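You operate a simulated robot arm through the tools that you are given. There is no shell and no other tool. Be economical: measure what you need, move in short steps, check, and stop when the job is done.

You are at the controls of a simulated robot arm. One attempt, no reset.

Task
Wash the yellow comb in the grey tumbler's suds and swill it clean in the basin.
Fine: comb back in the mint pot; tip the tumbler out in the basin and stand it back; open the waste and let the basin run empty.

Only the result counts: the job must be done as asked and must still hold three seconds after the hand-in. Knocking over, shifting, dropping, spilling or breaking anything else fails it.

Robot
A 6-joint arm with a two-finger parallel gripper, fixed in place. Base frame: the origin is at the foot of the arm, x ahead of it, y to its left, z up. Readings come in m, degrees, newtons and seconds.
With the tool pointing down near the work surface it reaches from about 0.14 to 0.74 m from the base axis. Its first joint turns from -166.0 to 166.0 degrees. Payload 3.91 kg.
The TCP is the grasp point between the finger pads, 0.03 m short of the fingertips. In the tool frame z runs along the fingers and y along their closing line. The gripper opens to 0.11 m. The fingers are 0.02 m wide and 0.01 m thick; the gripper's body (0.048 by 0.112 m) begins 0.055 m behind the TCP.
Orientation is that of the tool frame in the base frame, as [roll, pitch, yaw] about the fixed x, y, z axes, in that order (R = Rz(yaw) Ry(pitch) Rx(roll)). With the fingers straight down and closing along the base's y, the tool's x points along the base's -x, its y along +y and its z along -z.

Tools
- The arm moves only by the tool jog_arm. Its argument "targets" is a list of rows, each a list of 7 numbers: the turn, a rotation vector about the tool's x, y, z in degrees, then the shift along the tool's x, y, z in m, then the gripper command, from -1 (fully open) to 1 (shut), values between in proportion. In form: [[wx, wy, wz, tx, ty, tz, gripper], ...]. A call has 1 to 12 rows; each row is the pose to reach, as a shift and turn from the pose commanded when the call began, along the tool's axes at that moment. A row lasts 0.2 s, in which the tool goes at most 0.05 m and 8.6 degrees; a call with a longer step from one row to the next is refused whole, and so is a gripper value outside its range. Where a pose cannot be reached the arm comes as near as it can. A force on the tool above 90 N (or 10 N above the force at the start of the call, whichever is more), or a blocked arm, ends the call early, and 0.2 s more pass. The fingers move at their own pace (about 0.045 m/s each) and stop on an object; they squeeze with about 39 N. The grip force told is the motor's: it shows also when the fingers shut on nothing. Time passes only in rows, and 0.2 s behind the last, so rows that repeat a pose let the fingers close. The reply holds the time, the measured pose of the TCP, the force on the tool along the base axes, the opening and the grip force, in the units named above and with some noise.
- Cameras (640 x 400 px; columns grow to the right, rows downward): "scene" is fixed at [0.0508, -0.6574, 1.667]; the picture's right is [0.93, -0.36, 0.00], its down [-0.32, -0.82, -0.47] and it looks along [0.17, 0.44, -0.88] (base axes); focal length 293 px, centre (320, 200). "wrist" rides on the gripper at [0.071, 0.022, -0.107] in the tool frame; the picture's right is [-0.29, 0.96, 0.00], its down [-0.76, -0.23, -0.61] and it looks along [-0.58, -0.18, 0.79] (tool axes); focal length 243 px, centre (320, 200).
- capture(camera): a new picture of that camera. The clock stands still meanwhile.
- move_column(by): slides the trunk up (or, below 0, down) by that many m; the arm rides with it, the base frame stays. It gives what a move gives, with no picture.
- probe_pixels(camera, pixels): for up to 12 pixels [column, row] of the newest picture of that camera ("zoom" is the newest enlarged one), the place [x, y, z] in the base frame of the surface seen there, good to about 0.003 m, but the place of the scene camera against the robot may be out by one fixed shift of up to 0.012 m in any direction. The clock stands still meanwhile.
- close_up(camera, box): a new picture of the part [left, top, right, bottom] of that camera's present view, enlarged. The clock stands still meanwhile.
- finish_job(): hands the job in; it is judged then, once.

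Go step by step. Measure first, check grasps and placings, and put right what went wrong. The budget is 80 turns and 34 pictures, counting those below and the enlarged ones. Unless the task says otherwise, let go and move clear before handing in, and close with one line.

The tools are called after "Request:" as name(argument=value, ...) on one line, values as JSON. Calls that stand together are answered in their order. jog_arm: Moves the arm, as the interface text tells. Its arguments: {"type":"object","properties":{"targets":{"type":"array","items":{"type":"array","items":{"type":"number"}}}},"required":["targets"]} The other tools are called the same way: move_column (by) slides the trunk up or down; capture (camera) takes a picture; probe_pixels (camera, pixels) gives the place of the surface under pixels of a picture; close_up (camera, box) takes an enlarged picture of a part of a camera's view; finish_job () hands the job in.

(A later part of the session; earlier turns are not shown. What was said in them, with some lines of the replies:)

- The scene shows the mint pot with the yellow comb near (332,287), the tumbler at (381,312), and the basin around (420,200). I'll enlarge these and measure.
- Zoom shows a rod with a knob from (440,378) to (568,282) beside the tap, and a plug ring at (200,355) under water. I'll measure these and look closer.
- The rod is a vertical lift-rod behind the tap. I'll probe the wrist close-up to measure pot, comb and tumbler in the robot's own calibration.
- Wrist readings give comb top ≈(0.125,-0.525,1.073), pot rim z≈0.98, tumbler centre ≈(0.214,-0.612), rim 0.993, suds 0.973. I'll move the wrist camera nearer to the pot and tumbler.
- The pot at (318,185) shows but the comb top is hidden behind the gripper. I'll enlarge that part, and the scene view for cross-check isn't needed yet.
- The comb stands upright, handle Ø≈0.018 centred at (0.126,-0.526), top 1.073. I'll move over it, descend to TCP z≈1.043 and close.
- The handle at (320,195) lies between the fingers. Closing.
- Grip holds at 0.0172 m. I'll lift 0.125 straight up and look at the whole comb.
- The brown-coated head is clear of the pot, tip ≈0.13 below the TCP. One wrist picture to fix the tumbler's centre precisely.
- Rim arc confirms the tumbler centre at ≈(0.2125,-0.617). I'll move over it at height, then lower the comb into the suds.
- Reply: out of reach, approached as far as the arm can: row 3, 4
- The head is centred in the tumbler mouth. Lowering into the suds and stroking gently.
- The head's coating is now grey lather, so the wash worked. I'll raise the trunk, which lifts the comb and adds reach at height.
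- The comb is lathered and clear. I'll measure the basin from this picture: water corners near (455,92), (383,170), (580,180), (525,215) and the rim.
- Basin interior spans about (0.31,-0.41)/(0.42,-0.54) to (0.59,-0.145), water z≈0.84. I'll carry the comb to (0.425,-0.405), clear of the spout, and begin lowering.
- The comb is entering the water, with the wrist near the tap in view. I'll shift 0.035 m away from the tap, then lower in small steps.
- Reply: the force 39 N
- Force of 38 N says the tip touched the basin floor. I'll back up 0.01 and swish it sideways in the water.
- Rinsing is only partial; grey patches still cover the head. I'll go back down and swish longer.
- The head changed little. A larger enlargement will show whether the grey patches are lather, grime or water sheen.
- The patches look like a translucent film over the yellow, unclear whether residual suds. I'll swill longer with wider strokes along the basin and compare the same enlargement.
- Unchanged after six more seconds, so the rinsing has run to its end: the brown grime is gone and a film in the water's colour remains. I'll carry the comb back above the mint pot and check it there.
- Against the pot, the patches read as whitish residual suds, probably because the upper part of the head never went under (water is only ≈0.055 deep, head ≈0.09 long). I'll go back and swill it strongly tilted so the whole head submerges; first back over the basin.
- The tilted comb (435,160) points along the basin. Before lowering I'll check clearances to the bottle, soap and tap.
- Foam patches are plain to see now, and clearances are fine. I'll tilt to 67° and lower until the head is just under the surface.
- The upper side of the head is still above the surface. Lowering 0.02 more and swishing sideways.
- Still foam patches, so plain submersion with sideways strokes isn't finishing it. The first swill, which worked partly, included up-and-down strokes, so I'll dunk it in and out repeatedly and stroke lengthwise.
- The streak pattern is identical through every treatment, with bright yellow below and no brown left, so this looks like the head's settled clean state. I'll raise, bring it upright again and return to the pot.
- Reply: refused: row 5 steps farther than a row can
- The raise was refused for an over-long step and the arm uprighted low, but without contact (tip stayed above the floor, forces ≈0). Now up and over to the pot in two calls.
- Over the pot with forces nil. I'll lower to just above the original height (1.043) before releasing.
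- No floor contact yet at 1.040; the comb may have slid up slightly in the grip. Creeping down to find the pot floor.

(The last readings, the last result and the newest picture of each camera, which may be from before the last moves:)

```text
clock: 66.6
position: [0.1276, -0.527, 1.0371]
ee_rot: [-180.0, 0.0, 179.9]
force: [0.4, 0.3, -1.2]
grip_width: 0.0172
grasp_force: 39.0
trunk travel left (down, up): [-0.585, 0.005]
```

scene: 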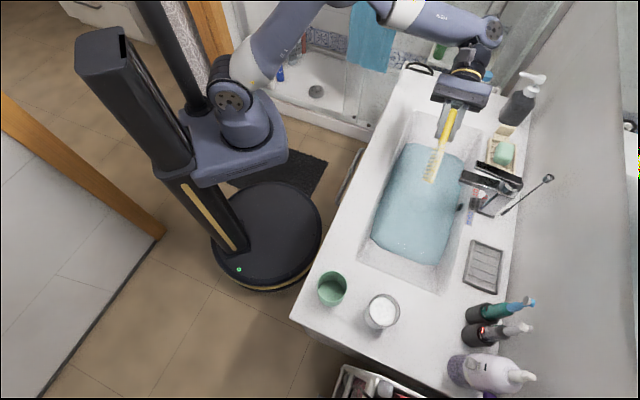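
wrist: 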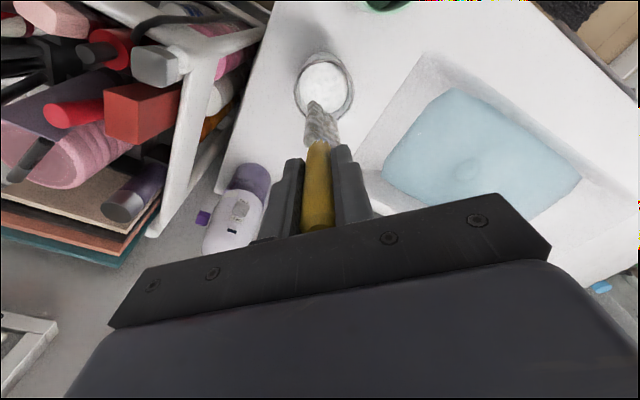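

Request:
jog_arm(targets=[[0, 0, 0, 0, 0, 0.002, 1], [0, 0, 0, 0, 0, 0.004, 1], [0, 0, 0, 0, 0, 0.004, 1]])

```text
clock: 67.4
position: [0.1281, -0.5269, 1.0349]
ee_rot: [-179.8, 0.1, 180.0]
force: [-0.8, 0.3, 13.3]
grip_width: 0.0172
grasp_force: 39.5
trunk travel left (down, up): [-0.585, 0.005]
```

13 N: the comb stands on the pot floor. I'll ease up 1.5 mm, open, and rise straight up.

Request:
jog_arm(targets=[[0, 0, 0, 0, 0, -0.0015, 1], [0, 0, 0, 0, 0, -0.0015, 0.5], [0, 0, 0, 0, 0, -0.0015, 0], [0, 0, 0, 0, 0, -0.0015, -0.5], [0, 0, 0, 0, 0, -0.0015, -1], [0, 0, 0, 0, 0, -0.0015, -1], [0, 0, 0, 0, 0, -0.0015, -1], [0, 0, 0, 0, 0, -0.0015, -1]])

Request:
jog_arm(targets=[[0, 0, 0, 0, 0, -0.04, -1], [0, 0, 0, 0, 0, -0.08, -1], [0, 0, 0, 0, 0, -0.12, -1], [0, 0, 0, 0, 0, -0.145, -1], [0, 0, 0, 0, 0, -0.145, -1]])

Request:
capture(camera="wrist")

```text
clock: 69.2
position: [0.1295, -0.5263, 1.0351]
ee_rot: [-179.9, 0.0, -179.9]
force: [-0.6, -0.1, -0.5]
grip_width: 0.1101
grasp_force: 0.0
trunk travel left (down, up): [-0.585, 0.005]
```

```text
clock: 70.4
position: [0.1284, -0.5266, 1.1791]
ee_rot: [-180.0, 0.0, -179.9]
force: [-0.3, 0.3, -0.1]
grip_width: 0.11
grasp_force: 0.1
trunk travel left (down, up): [-0.585, 0.005]
```

```text
5 pictures are left
```

wrist: 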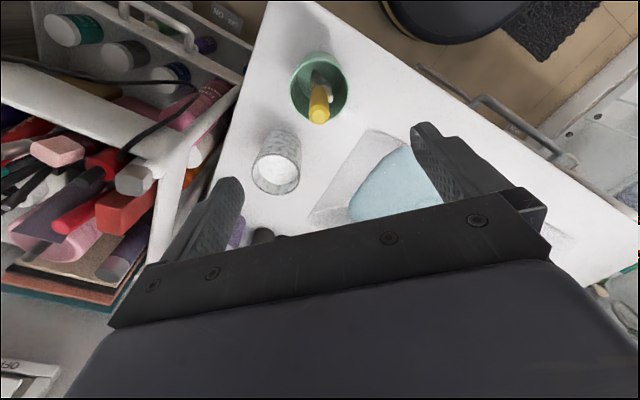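

The comb stands upright in the pot. Next the tumbler: I'll re-measure its rim from this picture before a low, tilted side grasp from the basin side.

Request:
probe_pixels(camera="wrist", pixels=[[253, 172], [299, 172], [258, 188], [275, 194], [293, 187], [276, 156], [290, 140], [262, 140], [276, 174], [320, 112], [318, 80], [262, 156]])

Request:
jog_arm(targets=[[0, 0, 0, -0.045, 0.005, 0, -1], [0, 0, 0, -0.09, 0.01, 0, -1], [0, 0, 0, -0.135, 0.015, 0, -1], [0, 0, -8, -0.173, 0.0046, 0, -1], [0, 0, -16, -0.173, 0.0046, 0, -1], [0, 0, -24, -0.173, 0.0046, 0, -1], [0, 0, -32, -0.173, 0.0046, 0, -1], [0, 0, -40, -0.173, 0.0046, 0, -1], [0, 0, -47, -0.173, 0.0046, 0, -1]])

Request:
jog_arm(targets=[[0, 8.4, 0, 0, 0, 0, -1], [0, 16.8, 0, 0, 0, 0, -1], [0, 25.2, 0, 0, 0, 0, -1], [0, 33.6, 0, 0, 0, 0, -1], [0, 42, 0, 0, 0, 0, -1], [0, 50.4, 0, 0, 0, 0, -1], [0, 58.8, 0, 0, 0, 0, -1], [0, 67, 0, 0, 0, 0, -1], [0, 75, 0, 0, 0, 0, -1], [0, 75, 0, 0, 0, 0, -1]])

```text
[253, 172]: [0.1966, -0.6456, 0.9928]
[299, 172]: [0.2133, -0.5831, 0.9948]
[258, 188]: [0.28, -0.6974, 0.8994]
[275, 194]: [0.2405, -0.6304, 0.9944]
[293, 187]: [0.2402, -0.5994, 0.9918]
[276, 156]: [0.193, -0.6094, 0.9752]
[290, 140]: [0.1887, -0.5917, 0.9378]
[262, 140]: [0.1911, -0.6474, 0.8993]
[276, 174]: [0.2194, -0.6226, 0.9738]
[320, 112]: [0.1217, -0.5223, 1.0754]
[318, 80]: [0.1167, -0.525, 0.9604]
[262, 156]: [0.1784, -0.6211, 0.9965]
```

```text
clock: 72.4
position: [0.3006, -0.5229, 1.179]
ee_rot: [180.0, 0.0, -132.9]
force: [-0.1, 0.2, -0.1]
grip_width: 0.1098
grasp_force: 0.0
trunk travel left (down, up): [-0.585, 0.005]
```

```text
clock: 74.6
position: [0.3011, -0.5226, 1.1794]
ee_rot: [-180.0, -75.1, -133.0]
force: [-0.2, -1.1, 0.4]
grip_width: 0.1103
grasp_force: 0.1
trunk travel left (down, up): [-0.585, 0.005]
```

Tumbler centre refines to (0.2115,-0.6165), in line with the tool (lateral error 1.5 mm). Lowering to z≈0.962 beside it.

Request:
jog_arm(targets=[[0, 0, 0, -0.042, 0.0015, 0.0113, -1], [0, 0, 0, -0.084, 0.0015, 0.0225, -1], [0, 0, 0, -0.126, 0.0015, 0.0338, -1], [0, 0, 0, -0.168, 0.0015, 0.045, -1], [0, 0, 0, -0.21, 0.0015, 0.0563, -1], [0, 0, 0, -0.21, 0.0015, 0.0563, -1]])

Request:
capture(camera="wrist")

```text
clock: 76.0
position: [0.3004, -0.5221, 0.9597]
ee_rot: [-179.9, -75.0, -132.9]
force: [0.4, -0.1, -0.2]
grip_width: 0.1101
grasp_force: 0.1
trunk travel left (down, up): [-0.585, 0.005]
```

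```text
4 pictures are left
```

wrist: 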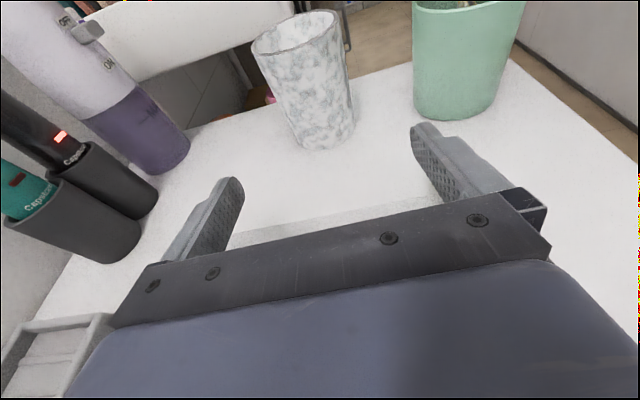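

The tumbler (305,80) lies squarely between the open fingers and the pot is clear. Advancing slowly and closing.

Request:
jog_arm(targets=[[0, 0, 0, 0.0083, 0, 0.0309, -1], [0, 0, 0, 0.0166, 0, 0.0618, -1], [0, 0, 0, 0.0249, 0, 0.0928, -1], [0, 0, 0, 0.0322, 0, 0.12, -1], [0, 0, 0, 0.0322, 0, 0.12, -1]])

Request:
jog_arm(targets=[[0, 0, 0, 0, 0, 0, 0], [0, 0, 0, 0, 0, 0, 0], [0, 0, 0, 0, 0, 0, 1], [0, 0, 0, 0, 0, 0, 1], [0, 0, 0, 0, 0, 0, 1], [0, 0, 0, 0, 0, 0, 1], [0, 0, 0, 0, 0, 0, 1]])

```text
clock: 77.2
position: [0.2158, -0.6124, 0.9612]
ee_rot: [179.8, -75.1, -133.0]
force: [0.8, 0.0, 0.3]
grip_width: 0.1101
grasp_force: 0.0
trunk travel left (down, up): [-0.585, 0.005]
```

```text
clock: 78.8
position: [0.2179, -0.6122, 0.9617]
ee_rot: [-180.0, -75.0, -132.9]
force: [-0.1, -1.3, 0.7]
grip_width: 0.0704
grasp_force: 39.0
trunk travel left (down, up): [-0.585, 0.005]
```

Gripped at 0.070 m, 39 N. Lifting gently, straight up 0.09.

Request:
jog_arm(targets=[[0, 0, 0, 0.0097, 0, -0.0026, 1], [0, 0, 0, 0.0242, 0, -0.0065, 1], [0, 0, 0, 0.0435, 0, -0.0116, 1], [0, 0, 0, 0.0628, 0, -0.0168, 1], [0, 0, 0, 0.0773, 0, -0.0207, 1], [0, 0, 0, 0.0869, 0, -0.0233, 1], [0, 0, 0, 0.0869, 0, -0.0233, 1]])

Request:
jog_arm(targets=[[0, 0, 0, -0.0025, 0.0005, -0.0095, 1], [0, 0, 0, -0.0075, 0.0014, -0.028, 1], [0, 0, 0, -0.0155, 0.0028, -0.058, 1], [0, 0, 0, -0.0252, 0.0046, -0.094, 1], [0, 0, 0, -0.0348, 0.0063, -0.13, 1], [0, 0, 0, -0.0445, 0.0081, -0.166, 1], [0, 0, 0, -0.0541, 0.0098, -0.202, 1], [0, 0, 0, -0.0638, 0.0116, -0.238, 1], [0, 0, 0, -0.0723, 0.0132, -0.27, 1], [0, 0, 0, -0.079, 0.0144, -0.295, 1], [0, 0, 0, -0.0825, 0.015, -0.308, 1], [0, 0, 0, -0.0841, 0.0153, -0.314, 1]])

Request:
capture(camera="scene")

```text
clock: 80.4
position: [0.2151, -0.6127, 1.0525]
ee_rot: [-179.9, -75.0, -132.9]
force: [0.6, 0.0, -2.8]
grip_width: 0.07
grasp_force: 39.2
trunk travel left (down, up): [-0.585, 0.005]
```

```text
clock: 83.0
position: [0.4261, -0.3642, 1.0516]
ee_rot: [179.9, -75.1, -133.0]
force: [-1.1, 0.3, -3.5]
grip_width: 0.0701
grasp_force: 38.3
trunk travel left (down, up): [-0.585, 0.005]
```

```text
3 pictures are left
```

scene: 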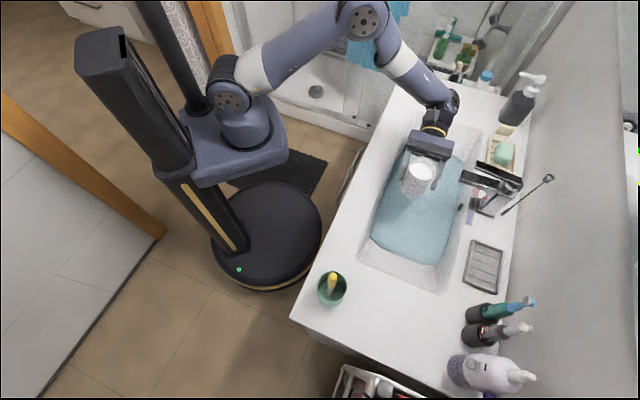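

The tumbler hangs over the basin at (418,185), pot and rest undisturbed. I'll roll the tool away from the tap gradually, shifting 0.03 toward the centre meanwhile, to pour.

Request:
jog_arm(targets=[[0, 0, 6, 0, -0.004, 0, 1], [0, 0, 12, 0, -0.008, 0, 1], [0, 0, 18, 0, -0.012, 0, 1], [0, 0, 24, 0, -0.016, 0, 1], [0, 0, 30, 0, -0.02, 0, 1], [0, 0, 36, 0, -0.024, 0, 1], [0, 0, 42, 0, -0.028, 0, 1], [0, 0, 48, 0, -0.03, 0, 1], [0, 0, 54, 0, -0.03, 0, 1], [0, 0, 60, 0, -0.03, 0, 1], [0, 0, 66, 0, -0.03, 0, 1], [0, 0, 72, 0, -0.03, 0, 1]])

Request:
jog_arm(targets=[[0, 0, 6, 0, 0, 0, 1], [0, 0, 12, 0, 0, 0, 1], [0, 0, 18, 0, 0, 0, 1], [0, 0, 24, 0, 0, 0, 1], [0, 0, 31, 0, 0, 0, 1], [0, 0, 38, 0, 0, 0, 1], [0, 0, 45, 0, 0, 0, 1], [0, 0, 52, 0, 0, 0, 1], [0, 0, 59, 0, 0, 0, 1], [0, 0, 66, 0, 0, 0, 1], [0, 0, 73, 0, 0, 0, 1], [0, 0, 78, 0, 0, 0, 1]])

```text
clock: 85.6
position: [0.4477, -0.3855, 1.052]
ee_rot: [-105.7, -17.3, 141.8]
force: [0.1, 0.3, -1.4]
grip_width: 0.0701
grasp_force: 39.2
trunk travel left (down, up): [-0.585, 0.005]
```

```text
clock: 88.2
position: [0.4479, -0.3848, 1.0503]
ee_rot: [-118.3, 56.9, 112.8]
force: [0.2, -0.3, 0.4]
grip_width: 0.0695
grasp_force: 38.9
trunk travel left (down, up): [-0.585, 0.005]
```

The roll reached 150° (mouth ≈138° from upright) and the weight on the wrist has gone. I'll hold to drain, look, then roll back.

Request:
jog_arm(targets=[[0, 0, 0, 0, 0, 0, 1], [0, 0, 0, 0, 0, 0, 1], [0, 0, 0, 0, 0, 0, 1], [0, 0, 0, 0, 0, 0, 1], [0, 0, 0, 0, 0, 0, 1], [0, 0, 0, 0, 0, 0, 1], [0, 0, 0, 0, 0, 0, 1], [0, 0, 0, 0, 0, 0, 1]])

Request:
jog_arm(targets=[[0, 0, -8, 0, 0, 0, 1], [0, 0, -16, 0, 0, 0, 1], [0, 0, -24, 0, 0, 0, 1], [0, 0, -32, 0, 0, 0, 1], [0, 0, -40, 0, 0, 0, 1], [0, 0, -48, 0, 0, 0, 1], [0, 0, -56, 0, 0, 0, 1], [0, 0, -64, 0, 0, 0, 1], [0, 0, -72, 0, 0, 0, 1], [0, 0, -78, 0, 0, 0, 1], [0, 0, -78, 0, 0, 0, 1]])

Request:
jog_arm(targets=[[0, 0, -8, 0, 0, 0, 1], [0, 0, -16, 0, 0, 0, 1], [0, 0, -24, 0, 0, 0, 1], [0, 0, -32, 0, 0, 0, 1], [0, 0, -40, 0, 0, 0, 1], [0, 0, -48, 0, 0, 0, 1], [0, 0, -56, 0, 0, 0, 1], [0, 0, -64, 0, 0, 0, 1], [0, 0, -72, 0, 0, 0, 1], [0, 0, -72, 0, 0, 0, 1]])

```text
clock: 90.0
position: [0.4481, -0.3849, 1.0517]
ee_rot: [-118.3, 56.8, 112.9]
force: [-0.6, -0.2, -0.6]
grip_width: 0.0694
grasp_force: 38.9
trunk travel left (down, up): [-0.585, 0.005]
```

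```text
clock: 92.4
position: [0.447, -0.3841, 1.0509]
ee_rot: [-105.7, -17.5, 141.9]
force: [-0.2, 0.4, -0.6]
grip_width: 0.0693
grasp_force: 38.7
trunk travel left (down, up): [-0.585, 0.005]
```

```text
clock: 94.6
position: [0.4474, -0.383, 1.0521]
ee_rot: [179.6, -75.1, -132.4]
force: [-0.3, 0.7, -1.9]
grip_width: 0.0693
grasp_force: 39.0
trunk travel left (down, up): [-0.585, 0.005]
```

Weight is down from ~3.2 N to ~1 N: emptied and upright again. Carrying it back above its place.

Request:
jog_arm(targets=[[0, 0, 0, 0.002, 0.003, 0.008, 1], [0, 0, 0, 0.0086, 0.006, 0.032, 1], [0, 0, 0, 0.0177, 0.009, 0.066, 1], [0, 0, 0, 0.0268, 0.012, 0.1, 1], [0, 0, 0, 0.0362, 0.0147, 0.135, 1], [0, 0, 0, 0.0455, 0.0147, 0.17, 1], [0, 0, 0, 0.0549, 0.0147, 0.205, 1], [0, 0, 0, 0.0643, 0.0147, 0.24, 1], [0, 0, 0, 0.0737, 0.0147, 0.275, 1], [0, 0, 0, 0.081, 0.0147, 0.3025, 1], [0, 0, 0, 0.0841, 0.0147, 0.314, 1], [0, 0, 0, 0.0841, 0.0147, 0.314, 1]])

Request:
jog_arm(targets=[[0, 0, 0, -0.0193, 0, 0.0052, 1], [0, 0, 0, -0.0386, 0, 0.0103, 1], [0, 0, 0, -0.058, 0, 0.0155, 1], [0, 0, 0, -0.0725, 0, 0.0194, 1], [0, 0, 0, -0.0792, 0, 0.0212, 1], [0, 0, 0, -0.0792, 0, 0.0212, 1]])

```text
clock: 97.2
position: [0.216, -0.6134, 1.0519]
ee_rot: [-180.0, -75.0, -133.1]
force: [0.8, -0.2, -1.5]
grip_width: 0.0695
grasp_force: 39.1
trunk travel left (down, up): [-0.585, 0.005]
```

```text
clock: 98.6
position: [0.2153, -0.611, 0.9698]
ee_rot: [180.0, -75.0, -133.0]
force: [-0.8, -1.4, -1.5]
grip_width: 0.0693
grasp_force: 39.0
trunk travel left (down, up): [-0.585, 0.005]
```

Position and tilt match the pick-up pose; 8 mm remain. Creeping down until it touches.

Request:
jog_arm(targets=[[0, 0, 0, -0.0029, 0, 0.0008, 1], [0, 0, 0, -0.0058, 0, 0.0016, 1], [0, 0, 0, -0.0058, 0, 0.0016, 1]])

Request:
jog_arm(targets=[[0, 0, 0, -0.0014, 0, 0.0004, 1], [0, 0, 0, -0.0014, 0, 0.0004, 1]])

```text
clock: 99.4
position: [0.2154, -0.6126, 0.9639]
ee_rot: [-180.0, -75.0, -133.1]
force: [0.4, 0.1, -1.0]
grip_width: 0.0693
grasp_force: 39.5
trunk travel left (down, up): [-0.585, 0.005]
```

```text
clock: 100.0
position: [0.2161, -0.6121, 0.9621]
ee_rot: [180.0, -75.0, -132.9]
force: [1.1, -0.5, -0.8]
grip_width: 0.0695
grasp_force: 39.4
trunk travel left (down, up): [-0.585, 0.005]
```

Request:
jog_arm(targets=[[0, 0, 0, -0.0014, 0, 0.0004, 1], [0, 0, 0, -0.0014, 0, 0.0004, 1]])

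Request:
jog_arm(targets=[[0, 0, 0, -0.0014, 0, 0.0004, 1], [0, 0, 0, -0.0014, 0, 0.0004, 1]])

```text
clock: 100.6
position: [0.2161, -0.6125, 0.9618]
ee_rot: [-179.8, -75.1, -133.2]
force: [0.3, -0.6, 6.1]
grip_width: 0.0691
grasp_force: 38.4
trunk travel left (down, up): [-0.585, 0.005]
```

```text
clock: 101.2
position: [0.214, -0.6129, 0.9613]
ee_rot: [-179.4, -75.2, -133.6]
force: [0.6, -0.3, 17.3]
grip_width: 0.0693
grasp_force: 39.1
trunk travel left (down, up): [-0.585, 0.005]
```

Contact (17 N): it stands on the counter. I'll ease off, open fully, then back straight out and up.

Request:
jog_arm(targets=[[0, 0, 0, 0.0018, 0, -0.0005, 1], [0, 0, 0, 0.0018, 0, -0.0005, 0.2], [0, 0, 0, 0.0018, 0, -0.0005, -0.4], [0, 0, 0, 0.0018, 0, -0.0005, -1], [0, 0, 0, 0.0018, 0, -0.0005, -1], [0, 0, 0, 0.0018, 0, -0.0005, -1], [0, 0, 0, 0.0018, 0, -0.0005, -1]])

Request:
jog_arm(targets=[[0, 0, 0, -0.0078, 0, -0.029, -1], [0, 0, 0, -0.0168, 0, -0.0628, -1], [0, 0, 0, -0.0259, 0, -0.0966, -1], [0, 0, 0, -0.0336, 0, -0.1256, -1], [0, 0, 0, 0.0, 0, -0.144, -1], [0, 0, 0, 0.04, 0, -0.155, -1], [0, 0, 0, 0.08, 0, -0.166, -1], [0, 0, 0, 0.12, 0, -0.177, -1], [0, 0, 0, 0.16, 0, -0.188, -1], [0, 0, 0, 0.2, 0, -0.199, -1], [0, 0, 0, 0.24, 0, -0.21, -1]])

Request:
capture(camera="scene")

```text
clock: 102.8
position: [0.2153, -0.6127, 0.9613]
ee_rot: [180.0, -74.9, -132.9]
force: [-0.4, 0.1, -1.4]
grip_width: 0.1098
grasp_force: 0.1
trunk travel left (down, up): [-0.585, 0.005]
```

```text
clock: 105.2
position: [0.3115, -0.5081, 1.249]
ee_rot: [179.9, -75.0, -132.8]
force: [0.3, 0.8, 0.2]
grip_width: 0.1099
grasp_force: 0.1
trunk travel left (down, up): [-0.585, 0.005]
```

```text
2 pictures are left
```

scene: 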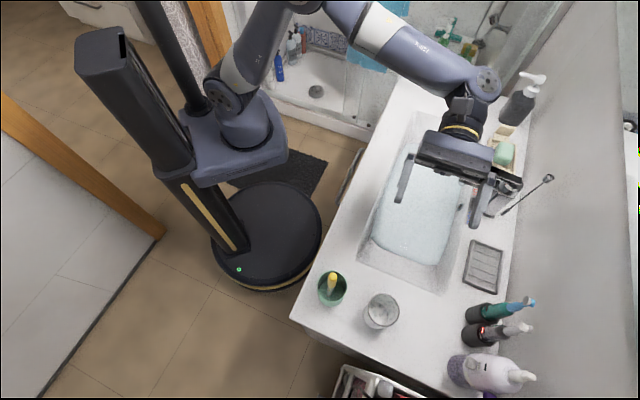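

The tumbler stands emptied at its place (381,312) and the comb in the pot. Now the rod: I'll calibrate the scene camera against the known tumbler centre and measure knob, rod, wall and tap lever.

Request:
probe_pixels(camera="scene", pixels=[[365, 311], [398, 311], [381, 295], [380, 328], [548, 178], [545, 181], [525, 196], [503, 213], [530, 230], [560, 195], [512, 232], [412, 230]])

Request:
close_up(camera="scene", box=[456, 130, 584, 230])

Request:
probe_pixels(camera="zoom", pixels=[[465, 235], [450, 240], [475, 240], [460, 225], [460, 250], [440, 262], [250, 410], [240, 395], [300, 260], [310, 300], [560, 300], [350, 420]])

```text
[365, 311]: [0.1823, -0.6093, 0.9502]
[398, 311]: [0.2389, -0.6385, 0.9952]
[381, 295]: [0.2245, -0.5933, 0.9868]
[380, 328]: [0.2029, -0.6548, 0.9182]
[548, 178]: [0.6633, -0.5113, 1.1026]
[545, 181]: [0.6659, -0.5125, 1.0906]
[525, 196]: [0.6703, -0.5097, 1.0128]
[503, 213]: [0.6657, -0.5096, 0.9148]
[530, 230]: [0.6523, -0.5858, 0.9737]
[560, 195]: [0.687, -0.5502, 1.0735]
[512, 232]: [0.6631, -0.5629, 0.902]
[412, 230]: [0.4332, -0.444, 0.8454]
```

```text
4.00 times, centred on (520, 180) of scene
```

zoom: 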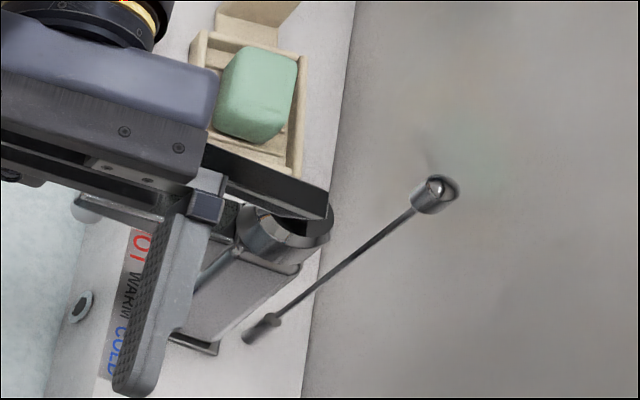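

```text
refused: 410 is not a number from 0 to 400
```

The wall sits ≈0.042 m behind the rod, and pot/tumbler comparisons put the scene camera's shift at about (+0.005,-0.007,0). Probing the knob finely on the enlarged picture.

Request:
probe_pixels(camera="zoom", pixels=[[436, 188], [448, 184], [430, 182], [425, 203], [412, 196], [442, 205], [400, 225], [320, 205], [300, 190], [285, 240], [262, 328], [500, 250]])

```text
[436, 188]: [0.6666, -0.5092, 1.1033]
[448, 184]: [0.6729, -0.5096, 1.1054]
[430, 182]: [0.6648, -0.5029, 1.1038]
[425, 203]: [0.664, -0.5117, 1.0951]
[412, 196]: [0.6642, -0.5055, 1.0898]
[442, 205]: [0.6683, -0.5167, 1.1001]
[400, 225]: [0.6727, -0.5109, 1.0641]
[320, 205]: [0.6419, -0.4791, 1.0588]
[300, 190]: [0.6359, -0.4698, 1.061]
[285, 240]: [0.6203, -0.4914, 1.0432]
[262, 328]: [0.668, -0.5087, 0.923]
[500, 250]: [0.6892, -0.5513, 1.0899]
```

I'll grip the knob (true ≈(0.664,-0.501), top 1.104) with the tool tilted 40° from vertical, pointing outward, camera on top. First un-tilt to 40°, then swing the yaw round at height.

Request:
jog_arm(targets=[[0, -8, 0, 0, 0, 0, -1], [0, -16, 0, 0, 0, 0, -1], [0, -24, 0, 0, 0, 0, -1], [0, -32, 0, 0, 0, 0, -1], [0, -35, 0, 0, 0, 0, -1]])

Request:
jog_arm(targets=[[5.14, 0, -6.13, 0, 0, 0, -1], [10.29, 0, -12.26, 0, 0, 0, -1], [15.43, 0, -18.38, 0, 0, 0, -1], [20.58, 0, -24.51, 0, 0, 0, -1], [25.72, 0, -30.64, 0, 0, 0, -1], [30.86, 0, -36.77, 0, 0, 0, 0], [36.01, 0, -42.9, 0, 0, 0, 0], [41.15, 0, -49.02, 0, 0, 0, 0], [46.3, 0, -55.15, 0, 0, 0, 0], [51.44, 0, -61.28, 0, 0, 0, 0], [56.58, 0, -67.41, 0, 0, 0, 0], [61.73, 0, -73.54, 0, 0, 0, 0]])

```text
clock: 106.4
position: [0.3115, -0.5099, 1.2465]
ee_rot: [180.0, -39.9, -132.8]
force: [0.2, 1.2, -0.7]
grip_width: 0.1098
grasp_force: 0.0
trunk travel left (down, up): [-0.585, 0.005]
```

```text
clock: 109.0
position: [0.326, -0.5011, 1.2455]
ee_rot: [179.6, -40.1, -65.4]
force: [0.3, 0.1, 0.5]
grip_width: 0.055
grasp_force: 0.1
out of reach, approached as far as the arm can: row 9, 10, 11, 12
trunk travel left (down, up): [-0.585, 0.005]
```

The yaw stopped at -65° by a joint limit at this place. The base turn toward the rod should add room, so I'll translate part-way toward it and read back.

Request:
jog_arm(targets=[[0, 0, 0, 0.0067, -0.037, 0.0056, 0], [0, 0, 0, 0.0135, -0.0745, 0.0112, 0], [0, 0, 0, 0.02, -0.112, 0.0169, 0], [0, 0, 0, 0.027, -0.149, 0.0225, 0], [0, 0, 0, 0.027, -0.149, 0.0225, 0]])

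```text
clock: 110.2
position: [0.4769, -0.4719, 1.2448]
ee_rot: [179.5, -40.1, -65.6]
force: [-0.3, 0.4, -0.7]
grip_width: 0.0552
grasp_force: 0.1
trunk travel left (down, up): [-0.585, 0.005]
```

Moved as intended. Continuing the yaw by 26°.

Request:
jog_arm(targets=[[4.2, 0, -5, 0, 0, 0, 0], [8.4, 0, -10, 0, 0, 0, 0], [12.6, 0, -15, 0, 0, 0, 0], [16.7, 0, -19.9, 0, 0, 0, 0], [16.7, 0, -19.9, 0, 0, 0, 0]])

```text
clock: 111.4
position: [0.4775, -0.4727, 1.2448]
ee_rot: [179.7, -40.1, -52.4]
force: [-1.0, 0.3, 1.1]
grip_width: 0.0551
grasp_force: 0.1
out of reach, approached as far as the arm can: row 3, 4, 5
trunk travel left (down, up): [-0.585, 0.005]
```

Yaw limit follows the base turn; near the rod about -45° will be possible, which matches the tap's axis. Moving to staging above and before the knob.

Request:
jog_arm(targets=[[0, 0, 0, 0.0021, -0.0308, 0.0181, 0], [0, 0, 0, 0.0043, -0.0616, 0.0363, 0], [0, 0, 0, 0.0065, -0.0923, 0.0544, 0], [0, 0, 0, 0.0086, -0.1231, 0.0725, 0], [0, 0, 0, 0.0086, -0.1231, 0.0725, 0]])

Request:
jog_arm(targets=[[3.2, 0, -3.8, 0, 0, 0, 0], [3.2, 0, -3.8, 0, 0, 0, 0]])

```text
clock: 112.6
position: [0.6051, -0.4388, 1.1933]
ee_rot: [179.6, -40.0, -52.4]
force: [-0.1, 0.1, -1.1]
grip_width: 0.0549
grasp_force: 0.1
trunk travel left (down, up): [-0.585, 0.005]
```

```text
clock: 113.2
position: [0.6061, -0.44, 1.1948]
ee_rot: [179.6, -39.9, -47.5]
force: [-0.5, 0.4, 0.6]
grip_width: 0.0551
grasp_force: 0.0
trunk travel left (down, up): [-0.585, 0.005]
```

At staging, aimed at the knob. Advancing 0.132 along the fingers, watching the force.

Request:
jog_arm(targets=[[0, 0, 0, 0, 0, 0.04, 0], [0, 0, 0, 0, 0, 0.075, 0], [0, 0, 0, 0, 0, 0.105, 0], [0, 0, 0, 0, 0, 0.12, 0], [0, 0, 0, 0, 0, 0.132, 0], [0, 0, 0, 0, 0, 0.132, 0]])

Request:
jog_arm(targets=[[0, 0, 0, 0, 0, 0, 1], [0, 0, 0, 0, 0, 0, 1], [0, 0, 0, 0, 0, 0, 1], [0, 0, 0, 0, 0, 0, 1], [0, 0, 0, 0, 0, 0, 1]])

```text
clock: 114.6
position: [0.6625, -0.5031, 1.0931]
ee_rot: [179.7, -39.9, -47.5]
force: [-0.5, 0.5, 0.9]
grip_width: 0.0551
grasp_force: 0.0
trunk travel left (down, up): [-0.585, 0.005]
```

```text
clock: 115.8
position: [0.6668, -0.4983, 1.0932]
ee_rot: [179.6, -40.1, -47.0]
force: [30.4, 22.5, -0.5]
grip_width: 0.0181
grasp_force: 44.8
trunk travel left (down, up): [-0.585, 0.005]
```

Knob gripped (0.018 m) with a sideways load of ~38 N from 6 mm misalignment. I'll shift 6 mm to relieve it, then press down 0.015.

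Request:
jog_arm(targets=[[0, 0, 0, 0, -0.003, 0, 1], [0, 0, 0, 0, -0.006, 0, 1], [0, 0, 0, 0, -0.006, 0, 1]])

Request:
jog_arm(targets=[[0, 0, 0, -0.0032, 0, 0.0038, 1], [0, 0, 0, -0.0064, 0, 0.0077, 1], [0, 0, 0, -0.0096, 0, 0.0115, 1], [0, 0, 0, -0.0096, 0, 0.0115, 1]])

```text
clock: 116.6
position: [0.6684, -0.4981, 1.0914]
ee_rot: [179.4, -39.9, -47.3]
force: [15.1, 12.8, 0.6]
grip_width: 0.0176
grasp_force: 45.3
trunk travel left (down, up): [-0.585, 0.005]
```

```text
clock: 117.6
position: [0.668, -0.4973, 1.076]
ee_rot: [179.6, -40.0, -47.4]
force: [11.0, 11.6, 1.1]
grip_width: 0.0178
grasp_force: 44.9
trunk travel left (down, up): [-0.585, 0.005]
```

It goes down freely with no vertical load. Continuing down in small steps to the stop.

Request:
jog_arm(targets=[[0, 0, 0, -0.0032, -0.002, 0.0038, 1], [0, 0, 0, -0.0064, -0.003, 0.0077, 1], [0, 0, 0, -0.0096, -0.003, 0.0115, 1], [0, 0, 0, -0.0096, -0.003, 0.0115, 1]])

```text
clock: 118.6
position: [0.6683, -0.4986, 1.0739]
ee_rot: [179.7, -41.0, -47.6]
force: [4.5, 1.8, 37.6]
grip_width: 0.0178
grasp_force: 44.5
trunk travel left (down, up): [-0.585, 0.005]
```

Stopped at 38 N after ≈0.019 m of travel: the rod is at its lower stop. I'll open the fingers and back out along the tool axis, then check the basin.

Request:
jog_arm(targets=[[0, 0, 0, 0.0, 0, 0.0, 0], [0, 0, 0, 0, 0, 0, 0], [0, 0, 0, 0, 0, 0, 0], [0, 0, 0, 0, 0, 0, 0]])

Request:
jog_arm(targets=[[0, 0, 0, 0, 0, -0.03, 0], [0, 0, 0, 0, 0, -0.07, 0], [0, 0, 0, 0, 0, -0.11, 0], [0, 0, 0, 0, 0, -0.15, 0], [0, 0, 0, 0, 0, -0.19, 0], [0, 0, 0, 0, 0, -0.23, 0]])

```text
clock: 119.6
position: [0.6689, -0.4968, 1.0625]
ee_rot: [179.6, -39.9, -47.4]
force: [0.2, -0.6, 1.3]
grip_width: 0.0553
grasp_force: 0.0
trunk travel left (down, up): [-0.585, 0.005]
```

```text
clock: 121.0
position: [0.568, -0.3863, 1.2396]
ee_rot: [179.6, -40.0, -47.4]
force: [1.2, -0.6, 0.2]
grip_width: 0.055
grasp_force: 0.1
trunk travel left (down, up): [-0.585, 0.005]
```

Clear of the knob. I'll draw the arm back toward the base and let time pass for the basin to drain.

Request:
jog_arm(targets=[[0, 0, 0, -0.031, 0, -0.026, 0], [0, 0, 0, -0.061, 0, -0.051, 0], [0, 0, 0, -0.092, 0, -0.077, 0], [0, 0, 0, -0.123, 0, -0.103, 0], [0, 0, 0, -0.153, 0, -0.129, 0], [0, 0, 0, -0.184, 0, -0.154, 0], [0, 0, 0, -0.184, 0, -0.154, 0], [0, 0, 0, -0.184, 0, -0.154, 0], [0, 0, 0, -0.184, 0, -0.154, 0], [0, 0, 0, -0.184, 0, -0.154, 0], [0, 0, 0, -0.184, 0, -0.154, 0], [0, 0, 0, -0.184, 0, -0.154, 0]])

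Request:
jog_arm(targets=[[0, 0, 0, 0, 0, 0, 0], [0, 0, 0, 0, 0, 0, 0], [0, 0, 0, 0, 0, 0, 0], [0, 0, 0, 0, 0, 0, 0], [0, 0, 0, 0, 0, 0, 0], [0, 0, 0, 0, 0, 0, 0], [0, 0, 0, 0, 0, 0, 0], [0, 0, 0, 0, 0, 0, 0], [0, 0, 0, 0, 0, 0, 0], [0, 0, 0, 0, 0, 0, 0], [0, 0, 0, 0, 0, 0, 0], [0, 0, 0, 0, 0, 0, 0]])

Request:
jog_arm(targets=[[0, 0, 0, 0, 0, 0, 0], [0, 0, 0, 0, 0, 0, 0], [0, 0, 0, 0, 0, 0, 0], [0, 0, 0, 0, 0, 0, 0], [0, 0, 0, 0, 0, 0, 0], [0, 0, 0, 0, 0, 0, 0], [0, 0, 0, 0, 0, 0, 0], [0, 0, 0, 0, 0, 0, 0], [0, 0, 0, 0, 0, 0, 0], [0, 0, 0, 0, 0, 0, 0], [0, 0, 0, 0, 0, 0, 0], [0, 0, 0, 0, 0, 0, 0]])

Request:
jog_arm(targets=[[0, 0, 0, 0, 0, 0, 0], [0, 0, 0, 0, 0, 0, 0], [0, 0, 0, 0, 0, 0, 0], [0, 0, 0, 0, 0, 0, 0], [0, 0, 0, 0, 0, 0, 0], [0, 0, 0, 0, 0, 0, 0], [0, 0, 0, 0, 0, 0, 0], [0, 0, 0, 0, 0, 0, 0], [0, 0, 0, 0, 0, 0, 0], [0, 0, 0, 0, 0, 0, 0], [0, 0, 0, 0, 0, 0, 0], [0, 0, 0, 0, 0, 0, 0]])

Request:
jog_arm(targets=[[0, 0, 0, 0, 0, 0, 0], [0, 0, 0, 0, 0, 0, 0], [0, 0, 0, 0, 0, 0, 0], [0, 0, 0, 0, 0, 0, 0], [0, 0, 0, 0, 0, 0, 0], [0, 0, 0, 0, 0, 0, 0], [0, 0, 0, 0, 0, 0, 0], [0, 0, 0, 0, 0, 0, 0], [0, 0, 0, 0, 0, 0, 0], [0, 0, 0, 0, 0, 0, 0], [0, 0, 0, 0, 0, 0, 0], [0, 0, 0, 0, 0, 0, 0]])

Request:
jog_arm(targets=[[0, 0, 0, 0, 0, 0, 0], [0, 0, 0, 0, 0, 0, 0], [0, 0, 0, 0, 0, 0, 0], [0, 0, 0, 0, 0, 0, 0], [0, 0, 0, 0, 0, 0, 0], [0, 0, 0, 0, 0, 0, 0], [0, 0, 0, 0, 0, 0, 0], [0, 0, 0, 0, 0, 0, 0], [0, 0, 0, 0, 0, 0, 0], [0, 0, 0, 0, 0, 0, 0], [0, 0, 0, 0, 0, 0, 0], [0, 0, 0, 0, 0, 0, 0]])

```text
clock: 123.6
position: [0.4089, -0.2107, 1.2391]
ee_rot: [179.6, -40.0, -47.3]
force: [-0.5, -0.8, -0.6]
grip_width: 0.0551
grasp_force: 0.1
trunk travel left (down, up): [-0.585, 0.005]
```

```text
clock: 126.2
position: [0.4091, -0.2113, 1.2389]
ee_rot: [179.5, -40.0, -47.4]
force: [-0.3, 0.4, 0.6]
grip_width: 0.0546
grasp_force: 0.1
trunk travel left (down, up): [-0.585, 0.005]
```

```text
clock: 128.8
position: [0.4098, -0.2109, 1.2389]
ee_rot: [179.6, -39.9, -47.4]
force: [-0.5, -0.4, -0.3]
grip_width: 0.0551
grasp_force: 0.0
trunk travel left (down, up): [-0.585, 0.005]
```

```text
clock: 131.4
position: [0.4086, -0.2122, 1.2396]
ee_rot: [179.5, -39.9, -47.4]
force: [-0.1, 0.5, -1.2]
grip_width: 0.055
grasp_force: 0.0
trunk travel left (down, up): [-0.585, 0.005]
```

```text
clock: 134.0
position: [0.4089, -0.2117, 1.239]
ee_rot: [179.6, -40.0, -47.4]
force: [0.2, -0.3, 0.7]
grip_width: 0.055
grasp_force: 0.0
trunk travel left (down, up): [-0.585, 0.005]
```

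```text
clock: 136.6
position: [0.4081, -0.2107, 1.2394]
ee_rot: [179.7, -40.0, -47.3]
force: [0.2, 0.4, 1.0]
grip_width: 0.0548
grasp_force: 0.1
trunk travel left (down, up): [-0.585, 0.005]
```

About 17 s have passed since the rod went down. I'll spend the last picture on the scene to see whether the basin is emptying.

Request:
capture(camera="scene")

Request:
probe_pixels(camera="scene", pixels=[[405, 225], [420, 200], [410, 245], [430, 180], [390, 215], [435, 215], [548, 178], [545, 183], [553, 174], [381, 312], [333, 275], [440, 235]])

```text
0 pictures are left
```

scene: 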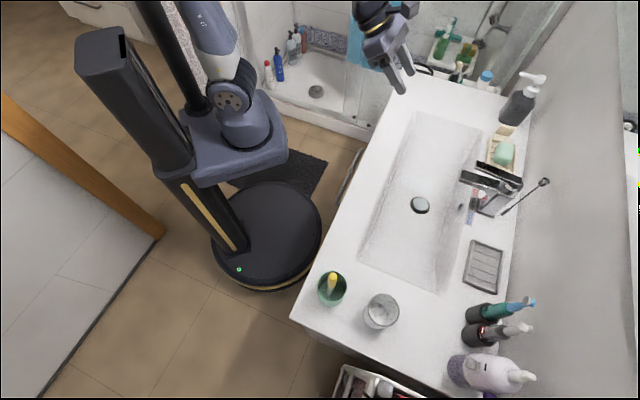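

```text
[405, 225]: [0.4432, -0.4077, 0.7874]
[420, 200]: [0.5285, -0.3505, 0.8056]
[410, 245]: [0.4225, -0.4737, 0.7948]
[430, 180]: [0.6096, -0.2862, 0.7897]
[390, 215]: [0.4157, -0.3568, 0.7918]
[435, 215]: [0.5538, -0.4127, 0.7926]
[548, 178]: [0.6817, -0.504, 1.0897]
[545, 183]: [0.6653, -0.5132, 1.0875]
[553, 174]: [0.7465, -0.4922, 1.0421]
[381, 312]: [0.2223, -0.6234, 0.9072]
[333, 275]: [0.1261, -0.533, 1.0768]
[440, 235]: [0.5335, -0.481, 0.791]
```

The basin is bare (floor z≈0.79, plug raised at (420,205)). The tumbler is empty at its place, the comb is in the pot, and nothing else has moved, so I'm handing in.

Request:
finish_job()

```text
The job is handed in.
```

I handed the job in with one doubt, the rinse: the comb is washed, swilled and back in the mint pot, but pale streaks stayed on its head however long I swilled it. I couldn't tell whether they were leftover suds or just its clean look. The tumbler is emptied and standing back in its place, the waste is open, and the basin has run empty.
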